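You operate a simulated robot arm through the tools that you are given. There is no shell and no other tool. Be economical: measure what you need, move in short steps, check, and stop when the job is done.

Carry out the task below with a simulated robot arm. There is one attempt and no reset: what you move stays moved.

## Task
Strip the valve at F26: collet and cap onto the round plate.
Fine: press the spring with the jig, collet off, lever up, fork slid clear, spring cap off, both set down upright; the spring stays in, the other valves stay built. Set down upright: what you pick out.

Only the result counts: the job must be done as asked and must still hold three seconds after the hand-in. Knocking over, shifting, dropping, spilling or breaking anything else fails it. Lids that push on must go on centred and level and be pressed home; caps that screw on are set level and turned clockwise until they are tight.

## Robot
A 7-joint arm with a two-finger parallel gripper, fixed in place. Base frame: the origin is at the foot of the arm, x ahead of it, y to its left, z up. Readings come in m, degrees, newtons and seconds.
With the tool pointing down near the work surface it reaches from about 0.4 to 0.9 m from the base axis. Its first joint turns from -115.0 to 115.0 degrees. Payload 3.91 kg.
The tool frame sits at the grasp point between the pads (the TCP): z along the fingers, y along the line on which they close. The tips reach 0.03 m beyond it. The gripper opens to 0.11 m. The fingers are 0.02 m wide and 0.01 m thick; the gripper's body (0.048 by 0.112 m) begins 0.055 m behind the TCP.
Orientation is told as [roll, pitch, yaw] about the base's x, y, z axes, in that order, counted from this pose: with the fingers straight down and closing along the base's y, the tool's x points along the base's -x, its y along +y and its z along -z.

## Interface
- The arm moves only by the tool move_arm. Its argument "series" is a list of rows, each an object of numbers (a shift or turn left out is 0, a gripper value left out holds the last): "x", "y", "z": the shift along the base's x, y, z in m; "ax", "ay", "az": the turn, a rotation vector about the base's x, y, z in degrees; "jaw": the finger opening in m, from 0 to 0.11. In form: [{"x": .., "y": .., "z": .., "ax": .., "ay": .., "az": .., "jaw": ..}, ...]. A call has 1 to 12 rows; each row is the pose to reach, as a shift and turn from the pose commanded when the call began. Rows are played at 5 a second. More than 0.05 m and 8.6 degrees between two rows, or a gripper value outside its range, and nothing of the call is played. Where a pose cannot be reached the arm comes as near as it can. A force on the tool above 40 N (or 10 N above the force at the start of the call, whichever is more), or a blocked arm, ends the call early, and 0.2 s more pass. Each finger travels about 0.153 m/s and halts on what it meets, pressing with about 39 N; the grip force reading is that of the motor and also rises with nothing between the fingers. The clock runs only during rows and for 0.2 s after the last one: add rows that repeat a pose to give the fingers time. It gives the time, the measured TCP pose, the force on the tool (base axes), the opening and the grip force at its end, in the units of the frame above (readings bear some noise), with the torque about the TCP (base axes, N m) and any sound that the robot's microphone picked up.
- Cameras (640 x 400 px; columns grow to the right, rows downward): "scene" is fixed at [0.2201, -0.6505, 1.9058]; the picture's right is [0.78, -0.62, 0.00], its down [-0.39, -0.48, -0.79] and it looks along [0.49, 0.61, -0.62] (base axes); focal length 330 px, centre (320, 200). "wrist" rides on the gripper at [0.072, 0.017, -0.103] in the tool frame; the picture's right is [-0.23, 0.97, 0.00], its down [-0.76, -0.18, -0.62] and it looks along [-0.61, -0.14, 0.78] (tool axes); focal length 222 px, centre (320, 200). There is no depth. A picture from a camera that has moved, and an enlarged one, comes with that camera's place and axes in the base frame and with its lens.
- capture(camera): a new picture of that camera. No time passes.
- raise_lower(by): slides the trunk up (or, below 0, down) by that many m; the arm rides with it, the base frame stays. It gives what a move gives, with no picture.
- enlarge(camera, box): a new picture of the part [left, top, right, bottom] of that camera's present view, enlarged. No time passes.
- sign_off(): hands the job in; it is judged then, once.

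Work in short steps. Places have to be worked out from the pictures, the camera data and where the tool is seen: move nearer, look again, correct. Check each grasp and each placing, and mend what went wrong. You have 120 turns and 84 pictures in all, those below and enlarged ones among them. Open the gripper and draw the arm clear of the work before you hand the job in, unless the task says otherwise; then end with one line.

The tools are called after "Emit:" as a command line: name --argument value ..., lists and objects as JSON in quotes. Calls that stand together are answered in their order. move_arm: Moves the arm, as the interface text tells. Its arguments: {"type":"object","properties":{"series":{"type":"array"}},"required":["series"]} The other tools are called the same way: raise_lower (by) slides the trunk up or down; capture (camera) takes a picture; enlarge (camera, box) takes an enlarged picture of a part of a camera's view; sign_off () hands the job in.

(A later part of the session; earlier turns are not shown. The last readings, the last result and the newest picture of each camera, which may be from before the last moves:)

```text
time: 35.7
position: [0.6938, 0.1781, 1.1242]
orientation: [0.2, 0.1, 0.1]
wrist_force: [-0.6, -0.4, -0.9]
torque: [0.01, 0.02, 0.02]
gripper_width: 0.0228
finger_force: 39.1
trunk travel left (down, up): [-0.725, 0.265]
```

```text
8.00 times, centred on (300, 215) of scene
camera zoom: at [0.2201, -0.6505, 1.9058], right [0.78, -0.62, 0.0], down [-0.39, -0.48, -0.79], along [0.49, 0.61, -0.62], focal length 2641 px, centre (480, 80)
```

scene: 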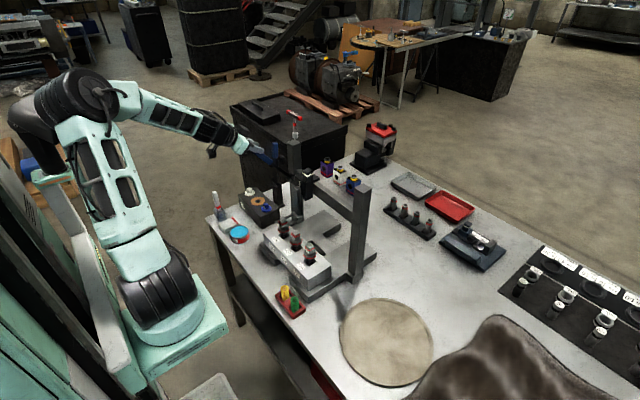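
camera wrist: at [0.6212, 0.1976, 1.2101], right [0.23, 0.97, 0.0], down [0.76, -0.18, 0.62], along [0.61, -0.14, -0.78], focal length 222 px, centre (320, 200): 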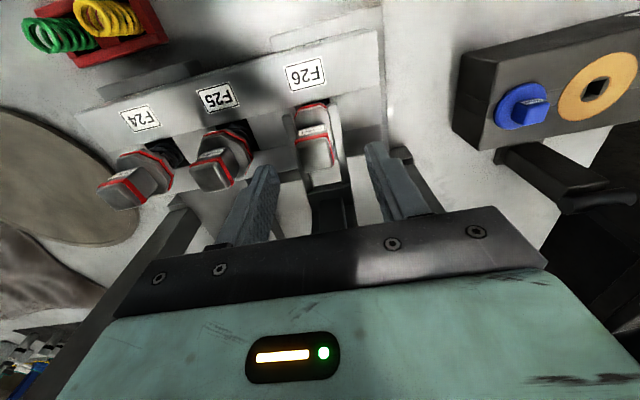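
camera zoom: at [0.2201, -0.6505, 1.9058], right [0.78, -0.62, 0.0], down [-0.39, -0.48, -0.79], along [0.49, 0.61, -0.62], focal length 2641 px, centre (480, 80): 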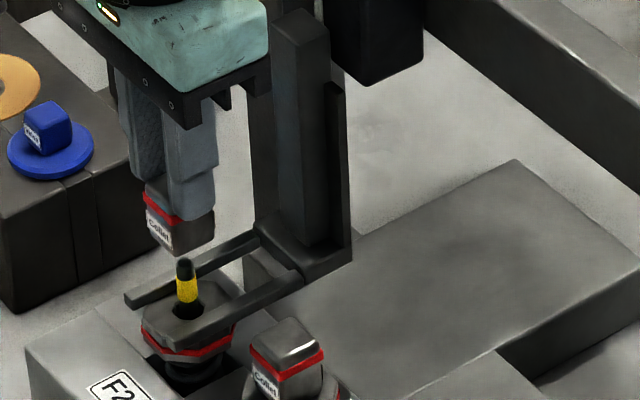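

The collet is off and the bare stem shows below. The round plate is near (0.738, −0.347), with the surface at roughly z 0.86. I carry the collet around the front of the jig toward the plate.

Emit:
move_arm --series '[{"z": 0.04}, {"x": -0.03, "y": -0.03, "z": 0.05}, {"x": -0.06, "y": -0.06, "z": 0.05}, {"x": -0.09, "y": -0.095, "z": 0.05}, {"x": -0.12, "y": -0.13, "z": 0.05}, {"x": -0.14, "y": -0.17, "z": 0.05}, {"x": -0.14, "y": -0.215, "z": 0.05}, {"x": -0.14, "y": -0.26, "z": 0.05}, {"x": -0.14, "y": -0.305, "z": 0.05}, {"x": -0.14, "y": -0.35, "z": 0.05}, {"x": -0.125, "y": -0.395, "z": 0.05}, {"x": -0.095, "y": -0.43, "z": 0.05}]'

Emit:
capture --camera "wrist"

Emit:
capture --camera "scene"

```text
time: 38.3
position: [0.5978, -0.2536, 1.1737]
orientation: [0.2, -0.1, 0.0]
wrist_force: [0.5, 0.6, -0.5]
torque: [-0.01, 0.01, -0.02]
gripper_width: 0.0229
finger_force: 39.5
trunk travel left (down, up): [-0.725, 0.265]
```

```text
41 pictures are left
camera wrist: at [0.5258, -0.2348, 1.2774], right [0.23, 0.97, 0.0], down [0.76, -0.18, 0.62], along [0.61, -0.14, -0.78], focal length 222 px, centre (320, 200)
```

wrist: 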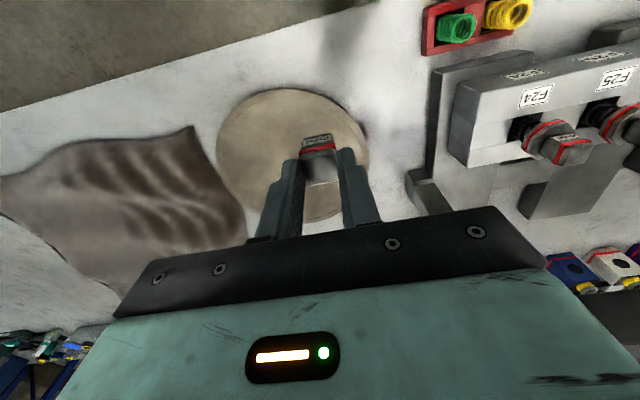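

```text
40 pictures are left
```

scene: 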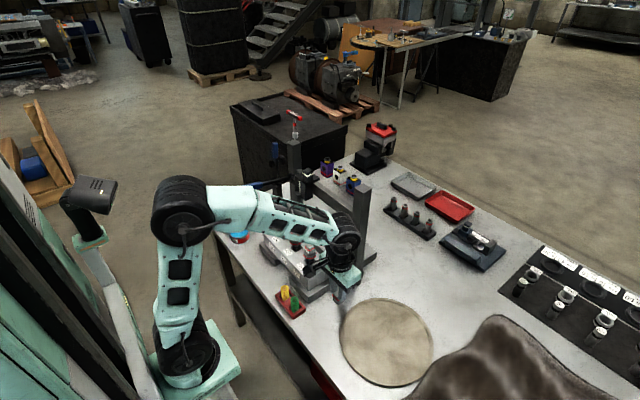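

The plate centre is confirmed at ≈(0.728, −0.338). I move the collet over the far half of it.

Emit:
move_arm --series '[{"x": 0.03, "y": -0.02, "z": -0.02}, {"x": 0.06, "y": -0.04, "z": -0.04}, {"x": 0.09, "y": -0.055, "z": -0.06}, {"x": 0.12, "y": -0.07, "z": -0.08}, {"x": 0.15, "y": -0.085, "z": -0.1}, {"x": 0.177, "y": -0.09, "z": -0.13}, {"x": 0.177, "y": -0.09, "z": -0.17}, {"x": 0.177, "y": -0.09, "z": -0.2}, {"x": 0.177, "y": -0.09, "z": -0.22}, {"x": 0.177, "y": -0.09, "z": -0.22}]'

Emit:
enlarge --camera "scene" --box '[330, 260, 450, 390]'

Emit:
enlarge --camera "wrist" --box '[240, 80, 400, 200]'

```text
time: 40.5
position: [0.7771, -0.3425, 0.9528]
orientation: [0.2, 0.0, 0.1]
wrist_force: [-0.2, 0.1, -1.4]
torque: [-0.01, -0.02, 0.03]
gripper_width: 0.0227
finger_force: 39.5
trunk travel left (down, up): [-0.725, 0.265]
```

```text
3.08 times, centred on (390, 325) of scene
camera zoom: at [0.2201, -0.6505, 1.9058], right [0.78, -0.62, 0.0], down [-0.39, -0.48, -0.79], along [0.49, 0.61, -0.62], focal length 1016 px, centre (105, -185)
```

zoom: 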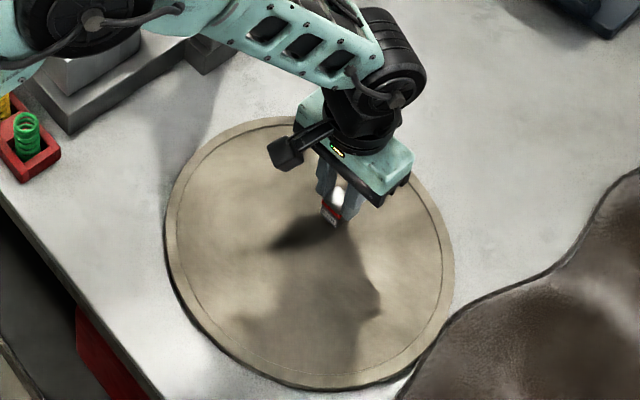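

```text
3.33 times, centred on (320, 140) of wrist
camera zoom: at [0.7035, -0.3243, 1.0577], right [0.23, 0.97, 0.0], down [0.76, -0.18, 0.62], along [0.61, -0.14, -0.78], focal length 740 px, centre (320, 400)
```

zoom: 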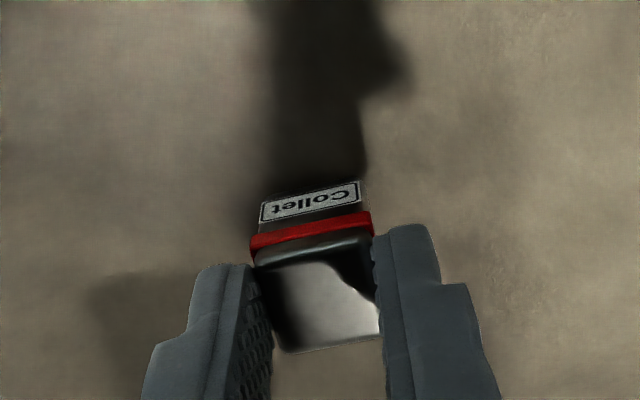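

The collet is level and a few centimetres above the plate. I lower it by 30 mm and then in small steps to feel contact.

Emit:
move_arm --series '[{"z": -0.015}, {"z": -0.025}, {"z": -0.03}, {"z": -0.032}, {"z": -0.034}, {"z": -0.036}, {"z": -0.038}, {"z": -0.038}]'

Emit:
enlarge --camera "wrist" --box '[240, 80, 400, 200]'

```text
time: 41.1
position: [0.7787, -0.3436, 0.9397]
orientation: [-0.1, -0.7, 0.1]
wrist_force: [-1.2, 0.2, 15.1]
torque: [0.07, 0.17, 0.02]
gripper_width: 0.023
finger_force: 39.5
trunk travel left (down, up): [-0.725, 0.265]
stopped in row 2: the force on the tool passed its limit at 49 N (the readings are from after the stop); the commanded pose is now the measured one
```

```text
3.33 times, centred on (320, 140) of wrist
camera zoom: at [0.7053, -0.325, 1.043], right [0.23, 0.97, 0.0], down [0.75, -0.17, 0.63], along [0.62, -0.14, -0.77], focal length 740 px, centre (320, 400)
```

zoom: 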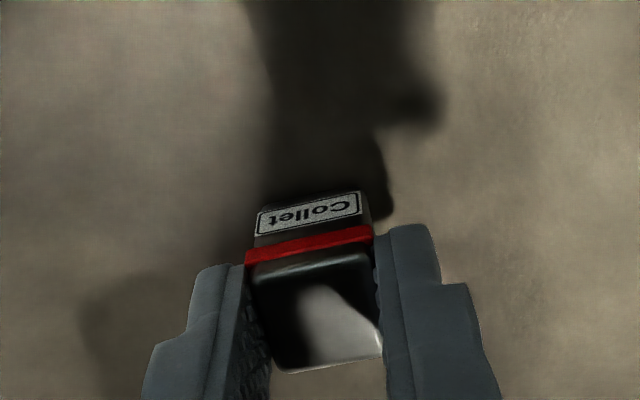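

Contact came at TCP z≈0.94, with 15 N pressing now. I look from the side before releasing.

Emit:
enlarge --camera "scene" --box '[410, 310, 450, 340]'

```text
13.33 times, centred on (430, 325) of scene
camera zoom: at [0.2201, -0.6505, 1.9058], right [0.78, -0.62, 0.0], down [-0.39, -0.48, -0.79], along [0.49, 0.61, -0.62], focal length 4401 px, centre (-1147, -1467)
```

zoom: 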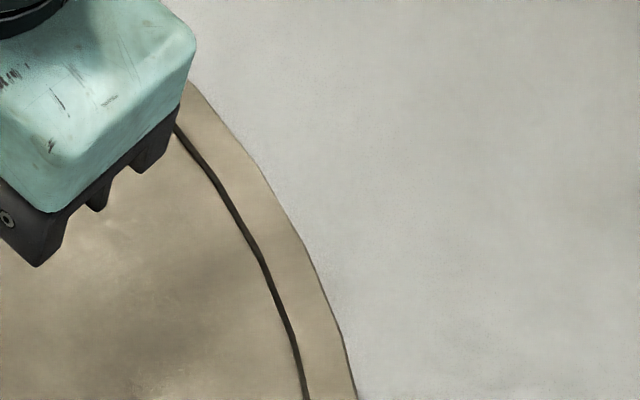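

Emit:
enlarge --camera "scene" --box '[375, 318, 415, 343]'

```text
16.00 times, centred on (395, 330) of scene
camera zoom: at [0.2201, -0.6505, 1.9058], right [0.78, -0.62, 0.0], down [-0.39, -0.48, -0.79], along [0.49, 0.61, -0.62], focal length 5282 px, centre (-880, -1888)
```

zoom: 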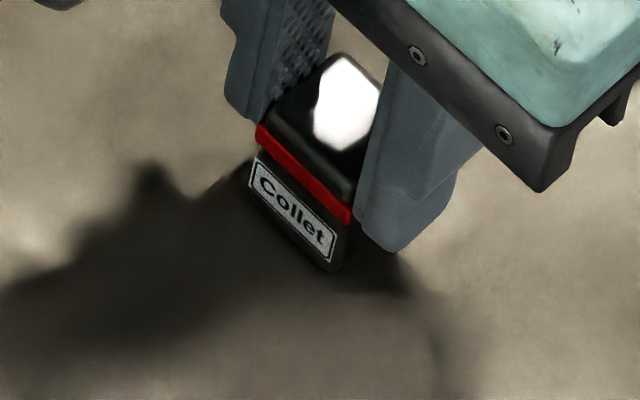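

The collet is seated on the plate. I level the tool, ease the pressure, and open gently.

Emit:
move_arm --series '[{"z": 0.001, "ay": 0.7}, {"z": 0.001, "ay": 0.7}, {"z": 0.001, "ay": 0.7, "jaw": 0.03}, {"z": 0.001, "ay": 0.7, "jaw": 0.05}, {"z": 0.001, "ay": 0.7, "jaw": 0.05}, {"z": 0.02, "ay": 0.7}, {"z": 0.05, "ay": 0.7}, {"z": 0.09, "ay": 0.7}]'

Emit:
enlarge --camera "scene" --box '[375, 318, 415, 343]'

```text
time: 42.9
position: [0.7788, -0.3435, 1.0266]
orientation: [0.0, 0.3, 0.1]
wrist_force: [0.6, -0.4, -0.6]
torque: [0.02, 0.02, -0.03]
gripper_width: 0.0502
finger_force: 0.0
trunk travel left (down, up): [-0.725, 0.265]
```

```text
16.00 times, centred on (395, 330) of scene
camera zoom: at [0.2201, -0.6505, 1.9058], right [0.78, -0.62, 0.0], down [-0.39, -0.48, -0.79], along [0.49, 0.61, -0.62], focal length 5282 px, centre (-880, -1888)
```

zoom: 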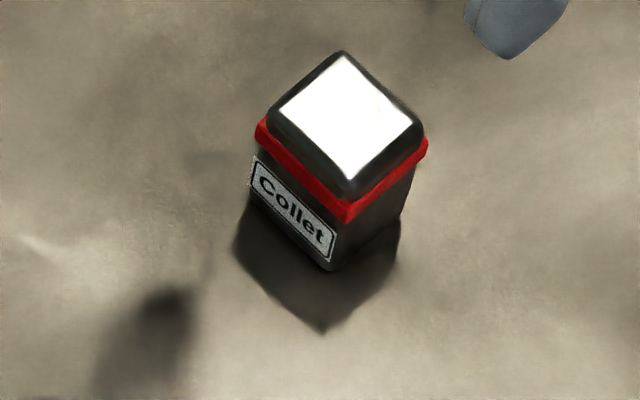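

The collet stands upright on the plate. Next is the lever: I raise the trunk and travel back to above the handle's outer end.

Emit:
raise_lower --by 0.2

Emit:
move_arm --series '[{"x": -0.04, "y": 0.02, "z": 0.015}, {"x": -0.08, "y": 0.04, "z": 0.03}, {"x": -0.12, "y": 0.06, "z": 0.045}, {"x": -0.155, "y": 0.085, "z": 0.06}, {"x": -0.18, "y": 0.12, "z": 0.075}, {"x": -0.2, "y": 0.16, "z": 0.09}, {"x": -0.2, "y": 0.205, "z": 0.1}, {"x": -0.2, "y": 0.25, "z": 0.11}, {"x": -0.2, "y": 0.295, "z": 0.11}, {"x": -0.2, "y": 0.34, "z": 0.11}, {"x": -0.2, "y": 0.385, "z": 0.11}, {"x": -0.2, "y": 0.43, "z": 0.11, "jaw": 0.06}]'

Emit:
move_arm --series '[{"x": 0.01, "y": 0.045}, {"x": 0.02, "y": 0.09}, {"x": 0.03, "y": 0.13}, {"x": 0.037, "y": 0.173}, {"x": 0.037, "y": 0.173}]'

Emit:
capture --camera "wrist"

Emit:
enlarge --camera "scene" --box '[210, 110, 370, 240]'

```text
time: 45.0
position: [0.7774, -0.3431, 1.2271]
orientation: [-0.1, 0.2, 0.2]
wrist_force: [0.7, -0.5, 0.2]
torque: [-0.04, 0.0, 0.01]
gripper_width: 0.0502
finger_force: 0.1
trunk travel left (down, up): [-0.925, 0.065]
```

```text
time: 47.6
position: [0.578, 0.0869, 1.3376]
orientation: [-0.1, 0.3, 0.0]
wrist_force: [-0.1, -0.9, 0.3]
torque: [0.06, -0.01, 0.01]
gripper_width: 0.0599
finger_force: 0.0
trunk travel left (down, up): [-0.925, 0.065]
```

```text
time: 48.9
position: [0.6148, 0.2624, 1.3381]
orientation: [0.0, 0.2, 0.0]
wrist_force: [0.2, 0.5, -0.4]
torque: [-0.02, 0.01, 0.02]
gripper_width: 0.0601
finger_force: 0.0
trunk travel left (down, up): [-0.925, 0.065]
```

```text
33 pictures are left
camera wrist: at [0.5426, 0.28, 1.4426], right [0.23, 0.97, 0.0], down [0.76, -0.18, 0.62], along [0.6, -0.14, -0.78], focal length 222 px, centre (320, 200)
```

wrist: 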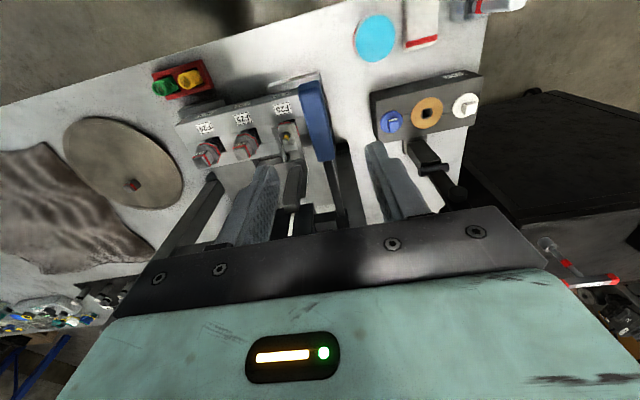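

```text
3.08 times, centred on (290, 175) of scene
camera zoom: at [0.2201, -0.6505, 1.9058], right [0.78, -0.62, 0.0], down [-0.39, -0.48, -0.79], along [0.49, 0.61, -0.62], focal length 1016 px, centre (412, 277)
```

zoom: 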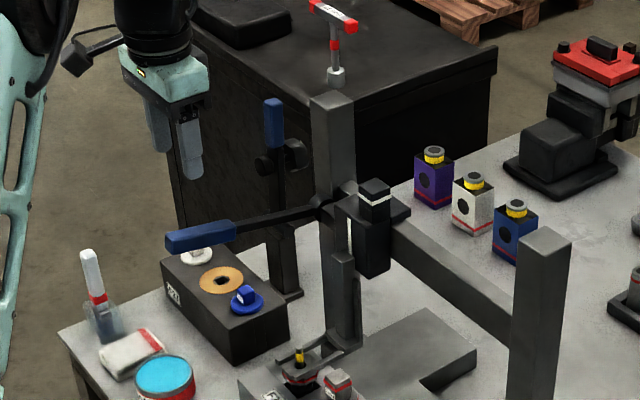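

The lever is still down, with the blue handle spanning x 0.585–0.672 at y≈0.26. I descend over it and grip.

Emit:
move_arm --series '[{"y": -0.001, "z": -0.04}, {"y": -0.001, "z": -0.08}, {"y": -0.001, "z": -0.115}, {"y": -0.001, "z": -0.135}, {"y": -0.001, "z": -0.135}, {"y": -0.001, "z": -0.135, "jaw": 0.03}, {"y": -0.001, "z": -0.135, "jaw": 0.0}, {"y": -0.001, "z": -0.135, "jaw": 0.0}]'

Emit:
enlarge --camera "scene" --box '[230, 150, 330, 230]'

```text
time: 50.6
position: [0.6148, 0.2587, 1.2035]
orientation: [-0.1, 0.2, 0.0]
wrist_force: [-1.5, -8.9, -1.0]
torque: [-0.17, 0.29, -0.05]
gripper_width: 0.0217
finger_force: 45.0
trunk travel left (down, up): [-0.925, 0.065]
```

```text
5.00 times, centred on (280, 190) of scene
camera zoom: at [0.2201, -0.6505, 1.9058], right [0.78, -0.62, 0.0], down [-0.39, -0.48, -0.79], along [0.49, 0.61, -0.62], focal length 1650 px, centre (520, 250)
```

zoom: 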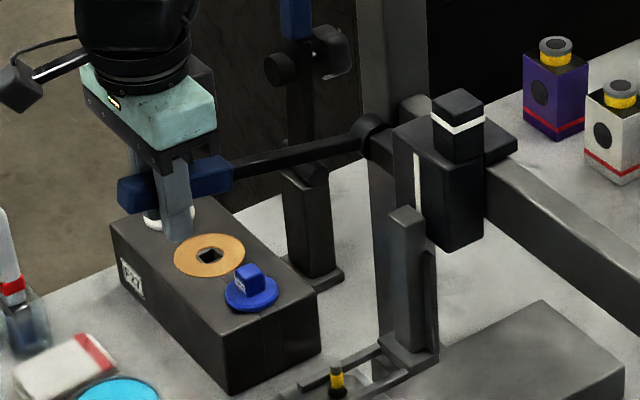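

The handle is gripped firmly. I raise the lever along its arc, keeping the tool vertical so the handle pivots in the pads.

Emit:
move_arm --series '[{"x": 0.001, "y": -0.001, "z": 0.007}, {"x": 0.002, "y": -0.001, "z": 0.0136}, {"x": 0.0037, "y": -0.001, "z": 0.02}, {"x": 0.0054, "y": -0.001, "z": 0.0262}, {"x": 0.0096, "y": -0.001, "z": 0.0385}, {"x": 0.0147, "y": -0.001, "z": 0.0505}, {"x": 0.0206, "y": -0.001, "z": 0.0622}, {"x": 0.0274, "y": -0.001, "z": 0.0733}, {"x": 0.0274, "y": -0.001, "z": 0.0733}]'

Emit:
enlarge --camera "scene" --box '[230, 140, 350, 240]'

```text
time: 52.6
position: [0.6412, 0.2587, 1.2754]
orientation: [-0.1, 0.3, 0.1]
wrist_force: [-0.1, 0.0, -9.6]
torque: [-0.36, 1.38, -0.47]
gripper_width: 0.0217
finger_force: 44.8
trunk travel left (down, up): [-0.925, 0.065]
```

```text
4.00 times, centred on (290, 190) of scene
camera zoom: at [0.2201, -0.6505, 1.9058], right [0.78, -0.62, 0.0], down [-0.39, -0.48, -0.79], along [0.49, 0.61, -0.62], focal length 1320 px, centre (440, 240)
```

zoom: 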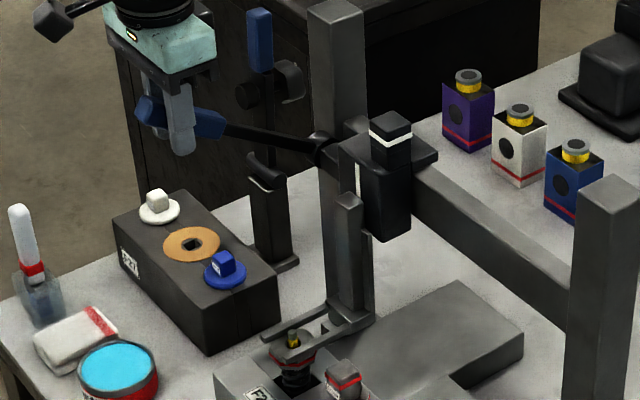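

The lever is at ≈57° and the cap has risen again. I continue the arc upward.

Emit:
move_arm --series '[{"x": 0.0075, "z": 0.0107}, {"x": 0.0157, "z": 0.0209}, {"x": 0.0246, "z": 0.0304}, {"x": 0.0341, "z": 0.0393}, {"x": 0.0443, "z": 0.0475}, {"x": 0.055, "z": 0.055}, {"x": 0.0661, "z": 0.0618}, {"x": 0.0778, "z": 0.0677}, {"x": 0.0898, "z": 0.0728}, {"x": 0.1021, "z": 0.077}, {"x": 0.1021, "z": 0.077}]'

Emit:
enlarge --camera "scene" --box '[230, 110, 370, 240]'

```text
time: 55.0
position: [0.744, 0.2579, 1.3548]
orientation: [0.0, 0.0, 0.1]
wrist_force: [-8.0, 0.6, 1.3]
torque: [0.05, 1.28, 0.05]
gripper_width: 0.0221
finger_force: 45.3
trunk travel left (down, up): [-0.925, 0.065]
```

```text
3.08 times, centred on (300, 175) of scene
camera zoom: at [0.2201, -0.6505, 1.9058], right [0.78, -0.62, 0.0], down [-0.39, -0.48, -0.79], along [0.49, 0.61, -0.62], focal length 1016 px, centre (382, 277)
```

zoom: 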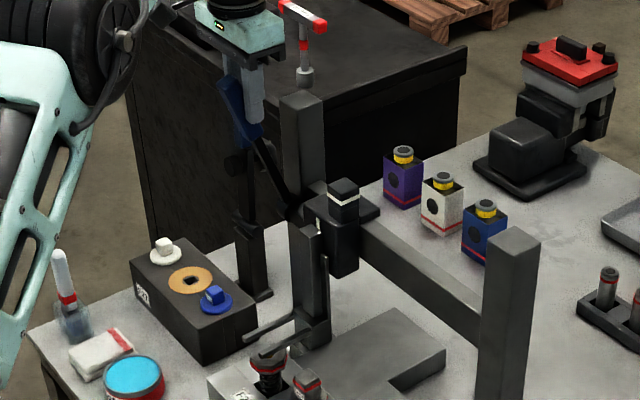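

I make the last stretch to vertical, slowing near the stop.

Emit:
move_arm --series '[{"x": 0.0063, "z": 0.0018}, {"x": 0.0126, "z": 0.0034}, {"x": 0.019, "z": 0.0047}, {"x": 0.0255, "z": 0.0059}, {"x": 0.032, "z": 0.0068}, {"x": 0.0384, "z": 0.0075}, {"x": 0.0434, "z": 0.0079}, {"x": 0.0482, "z": 0.0081}, {"x": 0.051, "z": 0.0082}, {"x": 0.051, "z": 0.0082}]'

Emit:
enlarge --camera "scene" --box '[250, 140, 370, 250]'

```text
time: 57.2
position: [0.7938, 0.2581, 1.3621]
orientation: [0.0, 0.1, 0.2]
wrist_force: [-6.0, -0.9, 5.1]
torque: [0.61, 1.31, 0.23]
gripper_width: 0.0216
finger_force: 45.2
trunk travel left (down, up): [-0.925, 0.065]
```

```text
3.64 times, centred on (310, 195) of scene
camera zoom: at [0.2201, -0.6505, 1.9058], right [0.78, -0.62, 0.0], down [-0.39, -0.48, -0.79], along [0.49, 0.61, -0.62], focal length 1200 px, centre (356, 218)
```

zoom: 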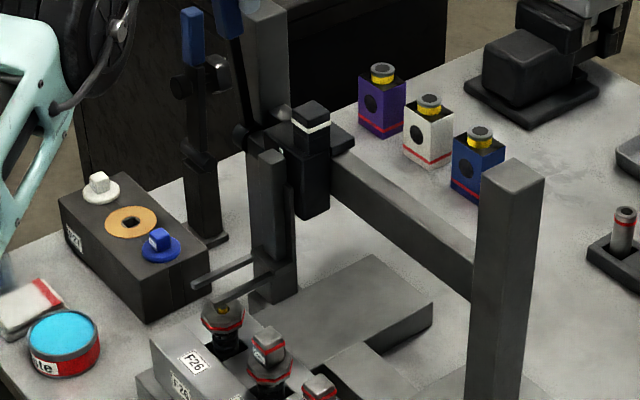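

Almost fully up (x 0.794 against 0.797 originally). I push the last few millimetres to the stop and then slide the fork back in −y, in stages.

Emit:
move_arm --series '[{"x": 0.002}, {"x": 0.004}, {"x": 0.005}, {"x": 0.005}]'

Emit:
enlarge --camera "scene" --box '[275, 200, 325, 240]'

```text
time: 58.2
position: [0.7974, 0.2572, 1.3627]
orientation: [-0.1, 0.0, 0.2]
wrist_force: [4.3, 2.9, 32.9]
torque: [1.08, -0.45, 0.05]
gripper_width: 0.0216
finger_force: 44.5
out of reach, approached as far as the arm can: row 3
trunk travel left (down, up): [-0.925, 0.065]
```

```text
10.00 times, centred on (300, 220) of scene
camera zoom: at [0.2201, -0.6505, 1.9058], right [0.78, -0.62, 0.0], down [-0.39, -0.48, -0.79], along [0.49, 0.61, -0.62], focal length 3301 px, centre (520, 0)
```

zoom: 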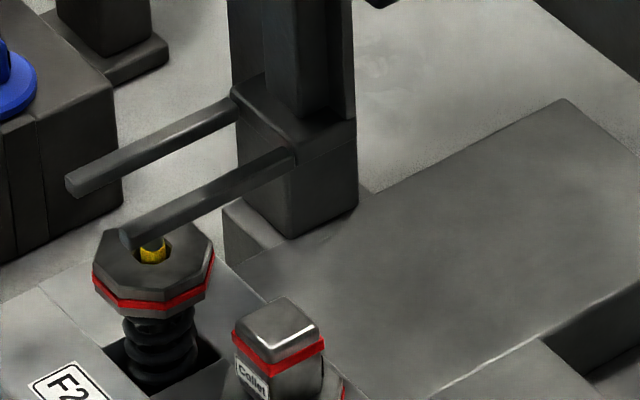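

The fork looks a few millimetres lower than it was originally. I check the lever angle.

Emit:
enlarge --camera "scene" --box '[265, 110, 345, 190]'

Emit:
capture --camera "wrist"

```text
5.00 times, centred on (305, 150) of scene
camera zoom: at [0.2201, -0.6505, 1.9058], right [0.78, -0.62, 0.0], down [-0.39, -0.48, -0.79], along [0.49, 0.61, -0.62], focal length 1650 px, centre (395, 450)
```

zoom: 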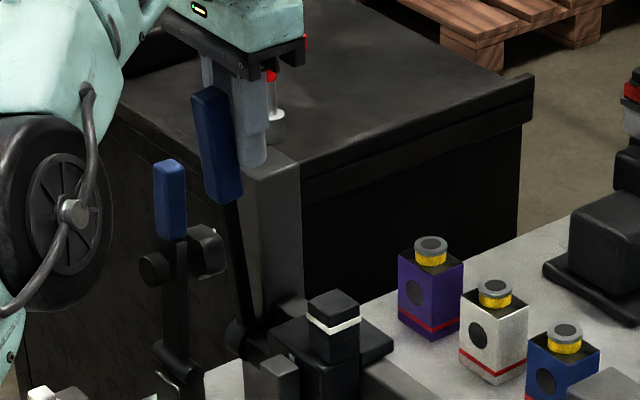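

```text
25 pictures are left
camera wrist: at [0.7249, 0.2757, 1.4663], right [0.23, 0.97, 0.0], down [0.76, -0.17, 0.62], along [0.61, -0.14, -0.78], focal length 222 px, centre (320, 200)
```

wrist: 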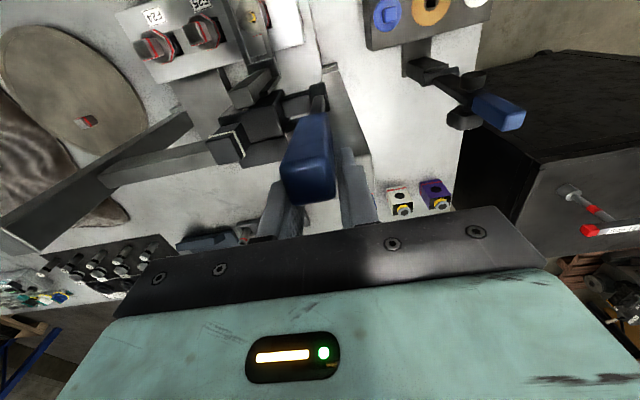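

The handle slid in the pads, so the lever still leans about 10° toward me. I open, shift −18 mm onto its centre, regrip, and push it to vertical.

Emit:
move_arm --series '[{"jaw": 0.045}, {"x": -0.018, "jaw": 0.045}, {"x": -0.018, "jaw": 0.0}, {"x": -0.018, "jaw": 0.0}]'

Emit:
enlarge --camera "scene" --box '[265, 110, 345, 190]'

```text
time: 59.2
position: [0.7899, 0.2604, 1.3625]
orientation: [-0.4, 0.4, 0.1]
wrist_force: [-3.5, -18.8, -16.0]
torque: [1.73, 0.69, 0.26]
gripper_width: 0.0217
finger_force: 45.4
out of reach, approached as far as the arm can: row 2, 3, 4
trunk travel left (down, up): [-0.925, 0.065]
```

```text
5.00 times, centred on (305, 150) of scene
camera zoom: at [0.2201, -0.6505, 1.9058], right [0.78, -0.62, 0.0], down [-0.39, -0.48, -0.79], along [0.49, 0.61, -0.62], focal length 1650 px, centre (395, 450)
```

zoom: 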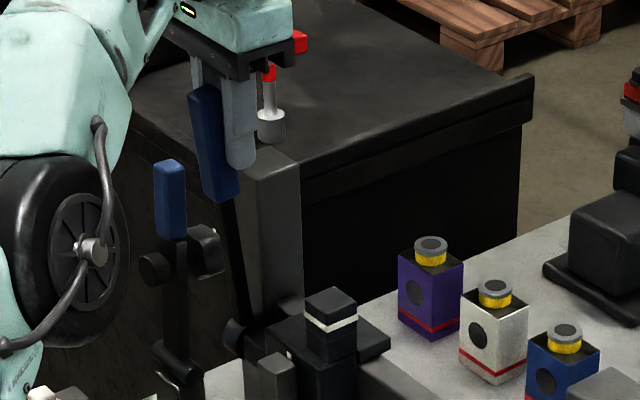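

The arm is near a joint limit here. I release, rise clear, and will push the lever upright from the front with closed fingers.

Emit:
move_arm --series '[{"jaw": 0.05}, {"jaw": 0.05}, {"z": 0.03, "jaw": 0.05}, {"z": 0.07}, {"x": -0.04, "z": 0.075}, {"x": -0.08, "z": 0.075}, {"x": -0.1, "z": 0.075, "jaw": 0.0}, {"x": -0.1, "z": 0.075}]'

Emit:
enlarge --camera "scene" --box '[250, 90, 370, 190]'

```text
time: 61.0
position: [0.6878, 0.2634, 1.4402]
orientation: [0.0, 0.1, 0.0]
wrist_force: [-0.1, -0.4, -0.4]
torque: [0.0, -0.03, -0.01]
gripper_width: 0.0004
finger_force: 37.9
out of reach, approached as far as the arm can: row 3, 4
trunk travel left (down, up): [-0.925, 0.065]
```

```text
4.00 times, centred on (310, 140) of scene
camera zoom: at [0.2201, -0.6505, 1.9058], right [0.78, -0.62, 0.0], down [-0.39, -0.48, -0.79], along [0.49, 0.61, -0.62], focal length 1320 px, centre (360, 440)
```

zoom: 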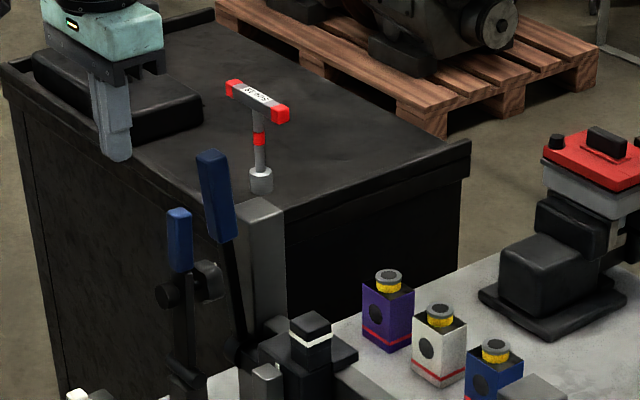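

The lever holds with a 5–10° lean. I descend in front of it with closed fingers and push +x in small steps.

Emit:
move_arm --series '[{"x": 0.02, "y": -0.005, "z": -0.04}, {"x": 0.04, "y": -0.005, "z": -0.08}, {"x": 0.06, "y": -0.005, "z": -0.085}, {"x": 0.07, "y": -0.005, "z": -0.085}, {"x": 0.076, "y": -0.005, "z": -0.085}, {"x": 0.08, "y": -0.005, "z": -0.085}, {"x": 0.084, "y": -0.005, "z": -0.085}, {"x": 0.087, "y": -0.005, "z": -0.085}, {"x": 0.09, "y": -0.005, "z": -0.085}, {"x": 0.092, "y": -0.005, "z": -0.085}, {"x": 0.092, "y": -0.005, "z": -0.085}]'

Emit:
enlarge --camera "scene" --box '[260, 130, 340, 240]'

```text
time: 63.1
position: [0.7742, 0.2612, 1.3541]
orientation: [-0.1, 0.9, 0.4]
wrist_force: [-21.5, -5.6, 4.7]
torque: [0.17, -0.86, -0.15]
gripper_width: 0.0
finger_force: 37.2
trunk travel left (down, up): [-0.925, 0.065]
stopped in row 10: the force on the tool passed its limit at 43 N (the readings are from after the stop); the commanded pose is now the measured one
```

```text
3.64 times, centred on (300, 185) of scene
camera zoom: at [0.2201, -0.6505, 1.9058], right [0.78, -0.62, 0.0], down [-0.39, -0.48, -0.79], along [0.49, 0.61, -0.62], focal length 1200 px, centre (393, 254)
```

zoom: 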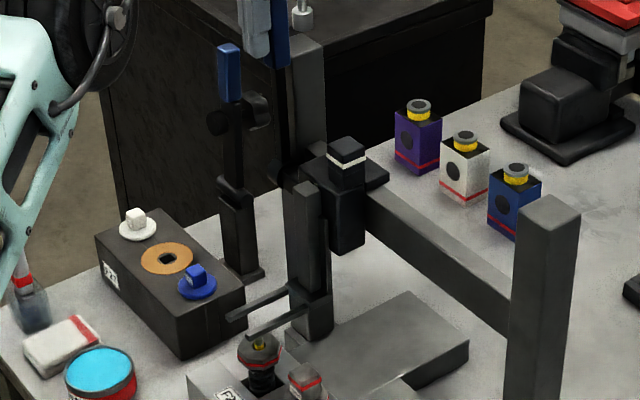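

The lever reached its upper stop. I verify the fork's height against the original.

Emit:
enlarge --camera "scene" --box '[275, 200, 325, 240]'

```text
10.00 times, centred on (300, 220) of scene
camera zoom: at [0.2201, -0.6505, 1.9058], right [0.78, -0.62, 0.0], down [-0.39, -0.48, -0.79], along [0.49, 0.61, -0.62], focal length 3301 px, centre (520, 0)
```

zoom: 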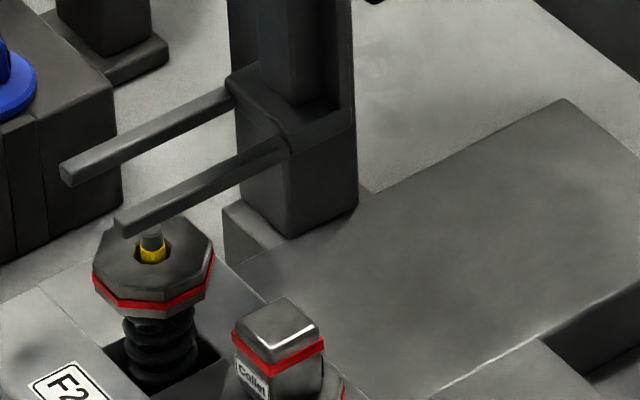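

The fork is fully up again. I back off, raise the trunk for more reach, and straddle the handle loosely to slide the carriage.

Emit:
move_arm --series '[{"x": -0.015, "y": -0.002}, {"x": -0.035, "y": -0.002, "ay": -0.8}, {"x": -0.035, "y": -0.002, "z": 0.02, "ay": -0.8}, {"x": -0.035, "y": -0.002, "z": 0.03, "ay": -0.8, "jaw": 0.05}, {"x": -0.035, "y": -0.002, "z": 0.03, "ay": -0.8, "jaw": 0.05}]'

Emit:
raise_lower --by 0.06

Emit:
move_arm --series '[{"x": 0.02}, {"x": 0.04}, {"x": 0.053}, {"x": 0.053}]'

Emit:
enlarge --camera "wrist" --box '[200, 60, 440, 240]'

```text
time: 64.3
position: [0.7414, 0.2585, 1.3833]
orientation: [-0.1, -0.1, 0.2]
wrist_force: [0.2, -0.4, -0.5]
torque: [0.0, -0.01, 0.04]
gripper_width: 0.0504
finger_force: 0.0
trunk travel left (down, up): [-0.925, 0.065]
```

```text
time: 65.3
position: [0.7418, 0.2576, 1.4429]
orientation: [-0.2, 0.0, 0.3]
wrist_force: [0.4, 0.3, 0.0]
torque: [-0.03, 0.0, 0.0]
gripper_width: 0.0499
finger_force: 0.0
trunk travel left (down, up): [-0.985, 0.005]
```

```text
time: 66.3
position: [0.7905, 0.2555, 1.4405]
orientation: [-0.1, 0.1, 0.3]
wrist_force: [-1.1, 0.2, 0.2]
torque: [0.0, 0.0, 0.01]
gripper_width: 0.0499
finger_force: 0.0
out of reach, approached as far as the arm can: row 3, 4
trunk travel left (down, up): [-0.985, 0.005]
```

```text
2.22 times, centred on (320, 150) of wrist
camera zoom: at [0.7174, 0.2737, 1.5449], right [0.22, 0.97, 0.0], down [0.76, -0.17, 0.62], along [0.61, -0.14, -0.78], focal length 494 px, centre (320, 311)
```

zoom: 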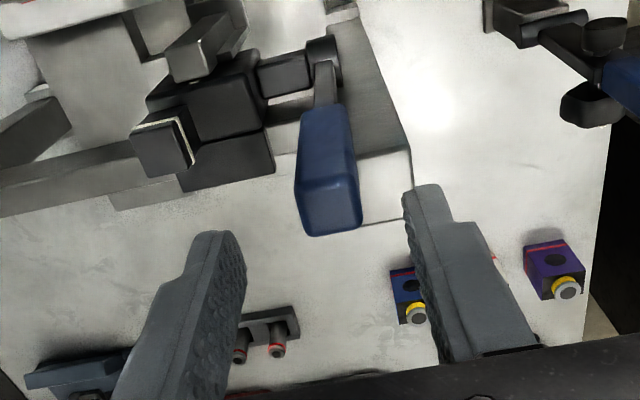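

The handle (0.797, 0.259) lies between the fingers. I descend, close to a loose 32 mm, and slide −y.

Emit:
move_arm --series '[{"y": 0.003, "z": -0.03}, {"y": 0.003, "z": -0.06}, {"y": 0.003, "z": -0.078}, {"y": 0.003, "z": -0.078, "jaw": 0.032}, {"y": -0.002, "z": -0.078}, {"y": -0.01, "z": -0.078}, {"y": -0.02, "z": -0.078}, {"y": -0.03, "z": -0.078}, {"y": -0.04, "z": -0.078}, {"y": -0.05, "z": -0.078}, {"y": -0.05, "z": -0.078}]'

Emit:
enlarge --camera "scene" --box '[260, 130, 380, 250]'

```text
time: 68.7
position: [0.7903, 0.2053, 1.3617]
orientation: [-0.1, -0.1, 0.4]
wrist_force: [0.0, -0.5, 0.0]
torque: [-0.01, 0.01, 0.01]
gripper_width: 0.0321
finger_force: 0.0
trunk travel left (down, up): [-0.985, 0.005]
```

```text
3.33 times, centred on (320, 190) of scene
camera zoom: at [0.2201, -0.6505, 1.9058], right [0.78, -0.62, 0.0], down [-0.39, -0.48, -0.79], along [0.49, 0.61, -0.62], focal length 1100 px, centre (320, 233)
```

zoom: 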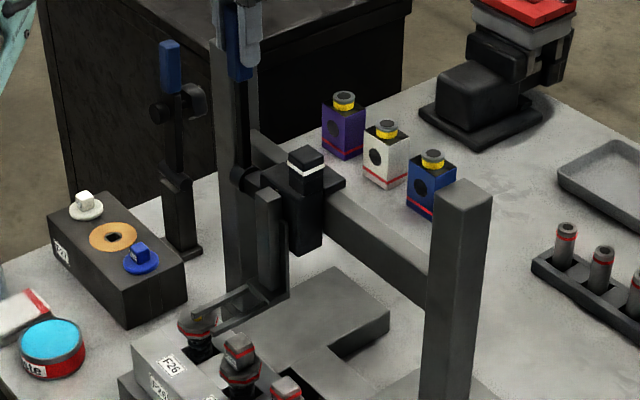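

The slide works with the fork up. I continue to its original parking place over F24.

Emit:
move_arm --series '[{"y": -0.012}, {"y": -0.024}, {"y": -0.036}, {"y": -0.048}, {"y": -0.06}, {"y": -0.072}, {"y": -0.084}, {"y": -0.096}, {"y": -0.108}, {"y": -0.118}, {"y": -0.121}, {"y": -0.121}]'

Emit:
enlarge --camera "scene" --box '[250, 130, 370, 280]'

```text
time: 71.3
position: [0.7914, 0.0831, 1.3638]
orientation: [-0.1, -0.2, 0.3]
wrist_force: [-0.3, 0.4, 0.4]
torque: [-0.01, -0.01, 0.02]
gripper_width: 0.0321
finger_force: 0.0
trunk travel left (down, up): [-0.985, 0.005]
```

```text
2.67 times, centred on (310, 205) of scene
camera zoom: at [0.2201, -0.6505, 1.9058], right [0.78, -0.62, 0.0], down [-0.39, -0.48, -0.79], along [0.49, 0.61, -0.62], focal length 880 px, centre (347, 187)
```

zoom: 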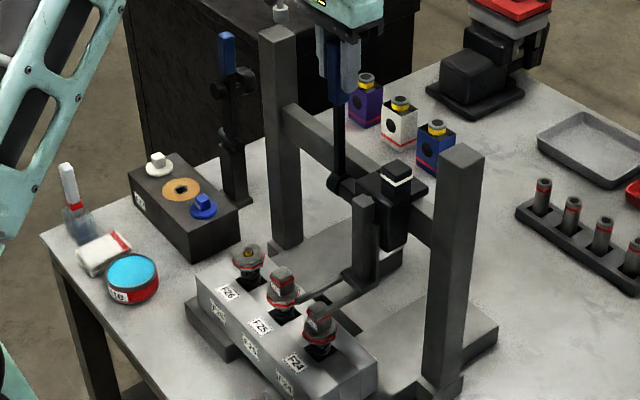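

The fork is parked clear. I withdraw upward and go over F26's cap.

Emit:
move_arm --series '[{"jaw": 0.05}, {"z": 0.03, "jaw": 0.05}, {"z": 0.07}, {"z": 0.08}, {"x": -0.04, "y": 0.02, "z": 0.08}, {"x": -0.08, "y": 0.05, "z": 0.08}, {"x": -0.094, "y": 0.08, "z": 0.08, "jaw": 0.08}, {"x": -0.094, "y": 0.095, "z": 0.08}, {"x": -0.094, "y": 0.095, "z": 0.08}]'

Emit:
raise_lower --by -0.3

Emit:
enlarge --camera "wrist" --box '[200, 60, 440, 210]'

Emit:
enlarge --camera "scene" --box '[265, 210, 315, 250]'

```text
time: 73.3
position: [0.6968, 0.1798, 1.4431]
orientation: [-0.2, 0.0, 0.4]
wrist_force: [-0.1, -0.5, -1.0]
torque: [0.04, -0.01, 0.01]
gripper_width: 0.08
finger_force: 0.0
trunk travel left (down, up): [-0.985, 0.005]
```

```text
time: 76.3
position: [0.6975, 0.179, 1.1431]
orientation: [0.0, 0.1, 0.3]
wrist_force: [0.4, 0.8, -0.6]
torque: [-0.01, -0.01, -0.05]
gripper_width: 0.08
finger_force: 0.0
trunk travel left (down, up): [-0.685, 0.305]
```

```text
2.67 times, centred on (320, 135) of wrist
camera zoom: at [0.6246, 0.1979, 1.2471], right [0.22, 0.97, 0.0], down [0.76, -0.17, 0.62], along [0.61, -0.14, -0.78], focal length 592 px, centre (320, 373)
```

zoom: 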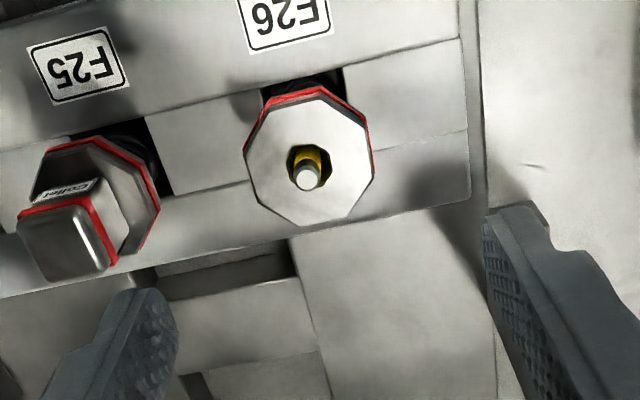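

```text
10.00 times, centred on (290, 230) of scene
camera zoom: at [0.2201, -0.6505, 1.9058], right [0.78, -0.62, 0.0], down [-0.39, -0.48, -0.79], along [0.49, 0.61, -0.62], focal length 3301 px, centre (620, -100)
```

zoom: 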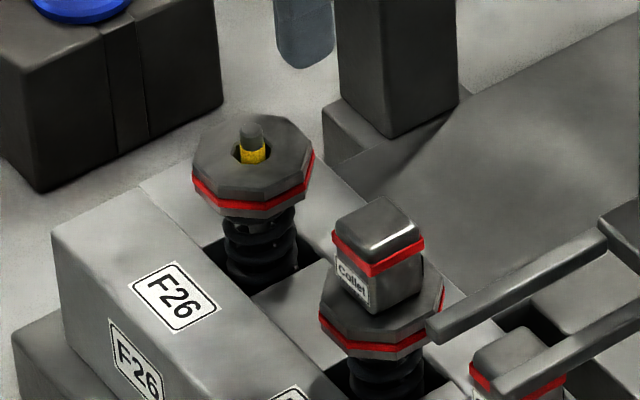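

The cap is an octagon, 47 mm across flats that face ±y. It sits at (0.696, 0.177) with its top at z≈1.028. I descend with the tips just below its rim and grip.

Emit:
move_arm --series '[{"x": -0.001, "y": -0.002, "z": -0.035, "jaw": 0.065}, {"x": -0.001, "y": -0.002, "z": -0.065}, {"x": -0.001, "y": -0.002, "z": -0.09}, {"x": -0.001, "y": -0.002, "z": -0.102}, {"x": -0.001, "y": -0.002, "z": -0.102}, {"x": -0.001, "y": -0.002, "z": -0.102, "jaw": 0.055}, {"x": -0.001, "y": -0.002, "z": -0.102, "jaw": 0.04}, {"x": -0.001, "y": -0.002, "z": -0.102, "jaw": 0.04}]'

Emit:
enlarge --camera "scene" --box '[265, 210, 315, 250]'

```text
time: 78.1
position: [0.6952, 0.1769, 1.0406]
orientation: [0.0, 0.1, 0.4]
wrist_force: [-1.0, -0.3, -1.1]
torque: [0.0, -0.01, -0.02]
gripper_width: 0.0434
finger_force: 38.9
trunk travel left (down, up): [-0.685, 0.305]
```

```text
10.00 times, centred on (290, 230) of scene
camera zoom: at [0.2201, -0.6505, 1.9058], right [0.78, -0.62, 0.0], down [-0.39, -0.48, -0.79], along [0.49, 0.61, -0.62], focal length 3301 px, centre (620, -100)
```

zoom: 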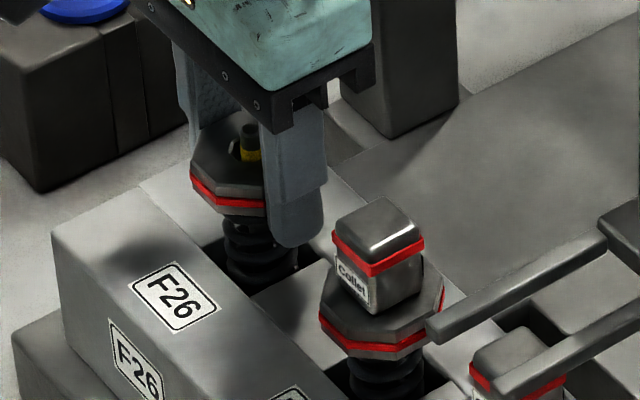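

The cap is gripped well at 43 mm. I lift straight up.

Emit:
move_arm --series '[{"z": 0.004}, {"z": 0.01}, {"z": 0.018}, {"z": 0.028}, {"z": 0.04}, {"z": 0.06}, {"z": 0.085}, {"z": 0.085}]'

Emit:
enlarge --camera "scene" --box '[265, 200, 325, 250]'

```text
time: 79.9
position: [0.6957, 0.179, 1.1277]
orientation: [-0.1, 0.0, 0.3]
wrist_force: [-0.9, 0.1, -0.7]
torque: [-0.01, 0.0, 0.01]
gripper_width: 0.0436
finger_force: 38.5
trunk travel left (down, up): [-0.685, 0.305]
```

```text
8.00 times, centred on (295, 225) of scene
camera zoom: at [0.2201, -0.6505, 1.9058], right [0.78, -0.62, 0.0], down [-0.39, -0.48, -0.79], along [0.49, 0.61, -0.62], focal length 2641 px, centre (520, 0)
```

zoom: 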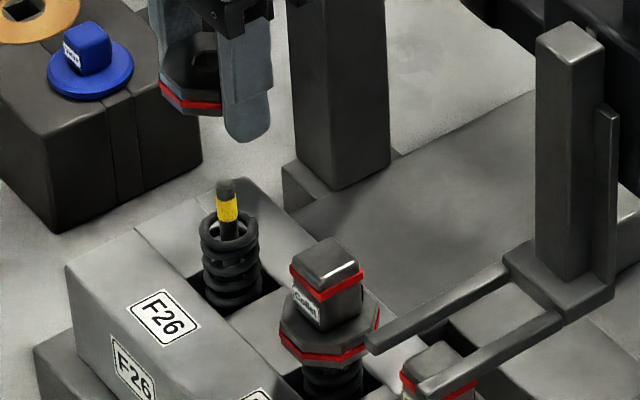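

The cap is off and the spring stays in. The fingertips seem to stick out below the cap, which would drop it at release, so I check with the wrist camera.

Emit:
enlarge --camera "scene" --box '[275, 197, 305, 222]'

```text
16.00 times, centred on (290, 210) of scene
camera zoom: at [0.2201, -0.6505, 1.9058], right [0.78, -0.62, 0.0], down [-0.39, -0.48, -0.79], along [0.49, 0.61, -0.62], focal length 5282 px, centre (800, 48)
```

zoom: 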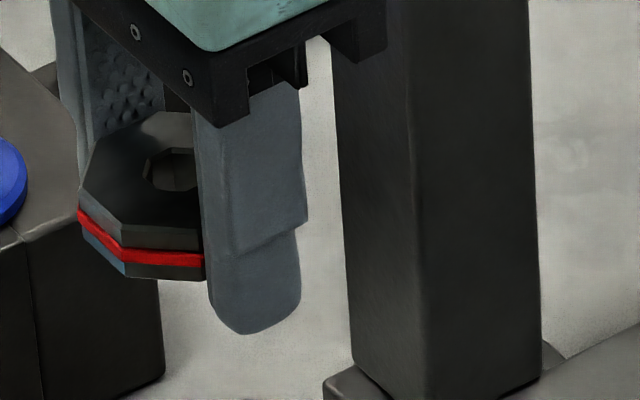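

The tips protrude about 14 mm below the cap. I lower it back onto the spring and stem, regrip 16 mm higher, and lift again.

Emit:
move_arm --series '[{"z": -0.03}, {"z": -0.055}, {"z": -0.07}, {"z": -0.078}, {"z": -0.082}, {"z": -0.085}, {"z": -0.085}]'

Emit:
enlarge --camera "scene" --box '[270, 210, 310, 240]'

```text
time: 81.5
position: [0.6968, 0.1779, 1.041]
orientation: [-0.1, -0.1, 0.3]
wrist_force: [0.3, -0.1, 0.3]
torque: [-0.02, -0.02, 0.0]
gripper_width: 0.0435
finger_force: 39.0
trunk travel left (down, up): [-0.685, 0.305]
```

```text
13.33 times, centred on (290, 225) of scene
camera zoom: at [0.2201, -0.6505, 1.9058], right [0.78, -0.62, 0.0], down [-0.39, -0.48, -0.79], along [0.49, 0.61, -0.62], focal length 4401 px, centre (720, -133)
```

zoom: 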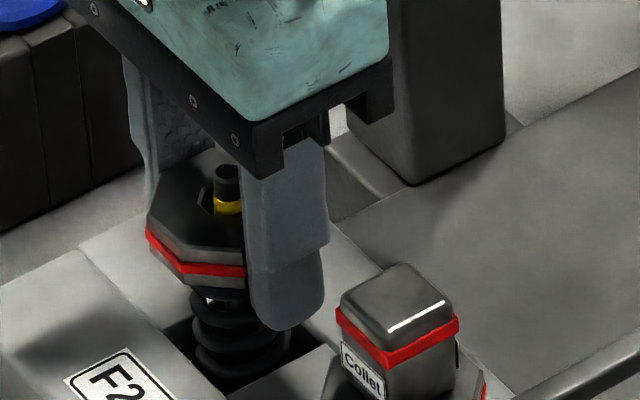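

The cap is back in its rest position with the stem through it. I open slightly, rise 16 mm, and regrip.

Emit:
move_arm --series '[{"jaw": 0.046}, {"jaw": 0.052}, {"jaw": 0.055}, {"z": 0.006, "jaw": 0.055}, {"z": 0.012, "jaw": 0.055}, {"z": 0.016, "jaw": 0.055}, {"z": 0.016, "jaw": 0.055}, {"z": 0.016, "jaw": 0.046}, {"z": 0.016, "jaw": 0.038}, {"z": 0.016, "jaw": 0.038}]'

Emit:
enlarge --camera "scene" --box '[270, 210, 310, 240]'

```text
time: 83.7
position: [0.6968, 0.177, 1.0575]
orientation: [-0.2, -0.1, 0.3]
wrist_force: [-0.5, 0.1, 0.7]
torque: [-0.01, 0.02, 0.0]
gripper_width: 0.0435
finger_force: 39.0
trunk travel left (down, up): [-0.685, 0.305]
```

```text
13.33 times, centred on (290, 225) of scene
camera zoom: at [0.2201, -0.6505, 1.9058], right [0.78, -0.62, 0.0], down [-0.39, -0.48, -0.79], along [0.49, 0.61, -0.62], focal length 4401 px, centre (720, -133)
```

zoom: 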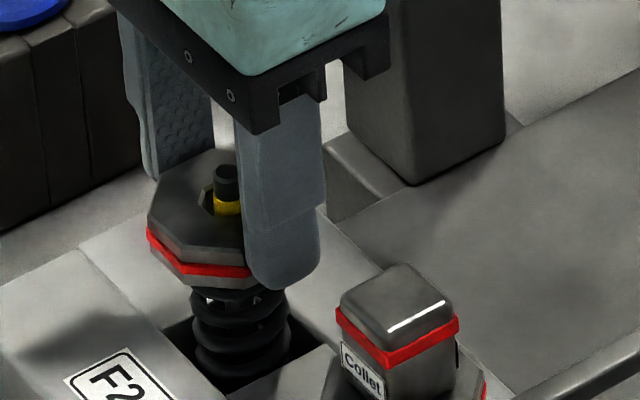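

The tips are now level with the cap's bottom. I lift and carry it around the front of the jig toward the plate.

Emit:
move_arm --series '[{"z": 0.02}, {"z": 0.045}, {"z": 0.08}, {"z": 0.11}, {"x": -0.03, "y": -0.03, "z": 0.115}, {"x": -0.06, "y": -0.06, "z": 0.115}, {"x": -0.09, "y": -0.095, "z": 0.115}, {"x": -0.115, "y": -0.13, "z": 0.115}, {"x": -0.13, "y": -0.17, "z": 0.115}, {"x": -0.13, "y": -0.215, "z": 0.115}, {"x": -0.13, "y": -0.26, "z": 0.115}, {"x": -0.13, "y": -0.305, "z": 0.115}]'

Emit:
move_arm --series '[{"y": -0.045}, {"x": 0.02, "y": -0.085, "z": -0.01}, {"x": 0.045, "y": -0.12, "z": -0.03}, {"x": 0.075, "y": -0.15, "z": -0.05}, {"x": 0.1, "y": -0.18, "z": -0.07}, {"x": 0.108, "y": -0.207, "z": -0.1}, {"x": 0.108, "y": -0.207, "z": -0.14}, {"x": 0.108, "y": -0.207, "z": -0.17}, {"x": 0.108, "y": -0.207, "z": -0.2}, {"x": 0.108, "y": -0.207, "z": -0.2}]'

Emit:
enlarge --camera "scene" --box '[340, 290, 440, 370]'

```text
time: 86.3
position: [0.5666, -0.1275, 1.1713]
orientation: [-0.1, 0.0, 0.5]
wrist_force: [0.4, -0.2, -0.3]
torque: [-0.05, 0.04, 0.0]
gripper_width: 0.0435
finger_force: 38.9
trunk travel left (down, up): [-0.685, 0.305]
```

```text
time: 88.5
position: [0.6739, -0.3342, 0.9732]
orientation: [-0.2, 0.0, 0.3]
wrist_force: [-0.7, -0.7, -0.8]
torque: [0.0, 0.01, 0.01]
gripper_width: 0.0434
finger_force: 39.2
trunk travel left (down, up): [-0.685, 0.305]
```

```text
5.00 times, centred on (390, 330) of scene
camera zoom: at [0.2201, -0.6505, 1.9058], right [0.78, -0.62, 0.0], down [-0.39, -0.48, -0.79], along [0.49, 0.61, -0.62], focal length 1650 px, centre (-30, -450)
```

zoom: 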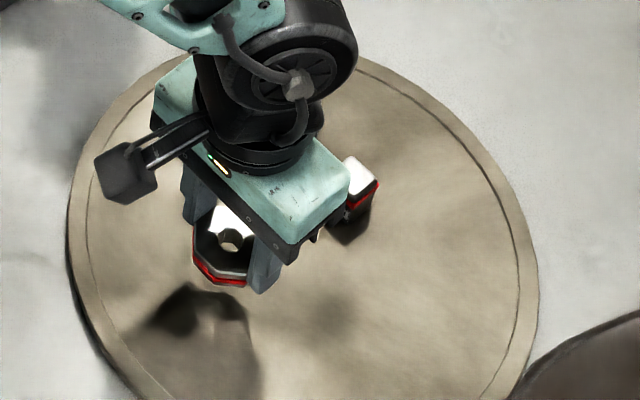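

The cap is level over the plate and the collet is well clear. I lower to 0.945 and then in 2 mm steps.

Emit:
move_arm --series '[{"z": -0.01}, {"z": -0.018}, {"z": -0.024}, {"z": -0.028}, {"z": -0.03}, {"z": -0.032}, {"z": -0.034}, {"z": -0.036}, {"z": -0.038}, {"z": -0.04}, {"z": -0.042}, {"z": -0.042}]'

Emit:
enlarge --camera "scene" --box '[355, 315, 405, 350]'

```text
time: 91.1
position: [0.6734, -0.3349, 0.9303]
orientation: [0.0, 0.0, 0.4]
wrist_force: [0.0, 0.2, -0.9]
torque: [0.02, 0.02, -0.01]
gripper_width: 0.0435
finger_force: 39.2
trunk travel left (down, up): [-0.685, 0.305]
```

```text
11.43 times, centred on (380, 332) of scene
camera zoom: at [0.2201, -0.6505, 1.9058], right [0.78, -0.62, 0.0], down [-0.39, -0.48, -0.79], along [0.49, 0.61, -0.62], focal length 3773 px, centre (-366, -1314)
```

zoom: 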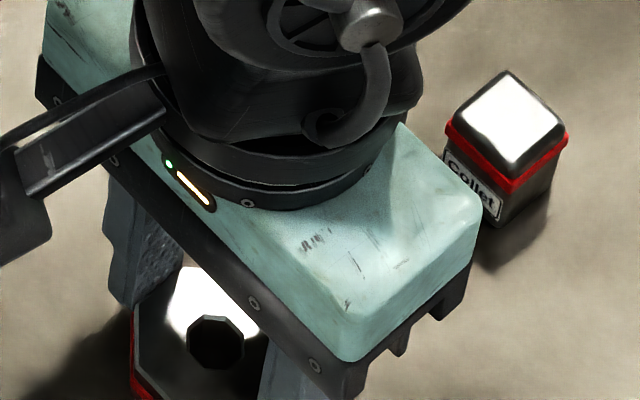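

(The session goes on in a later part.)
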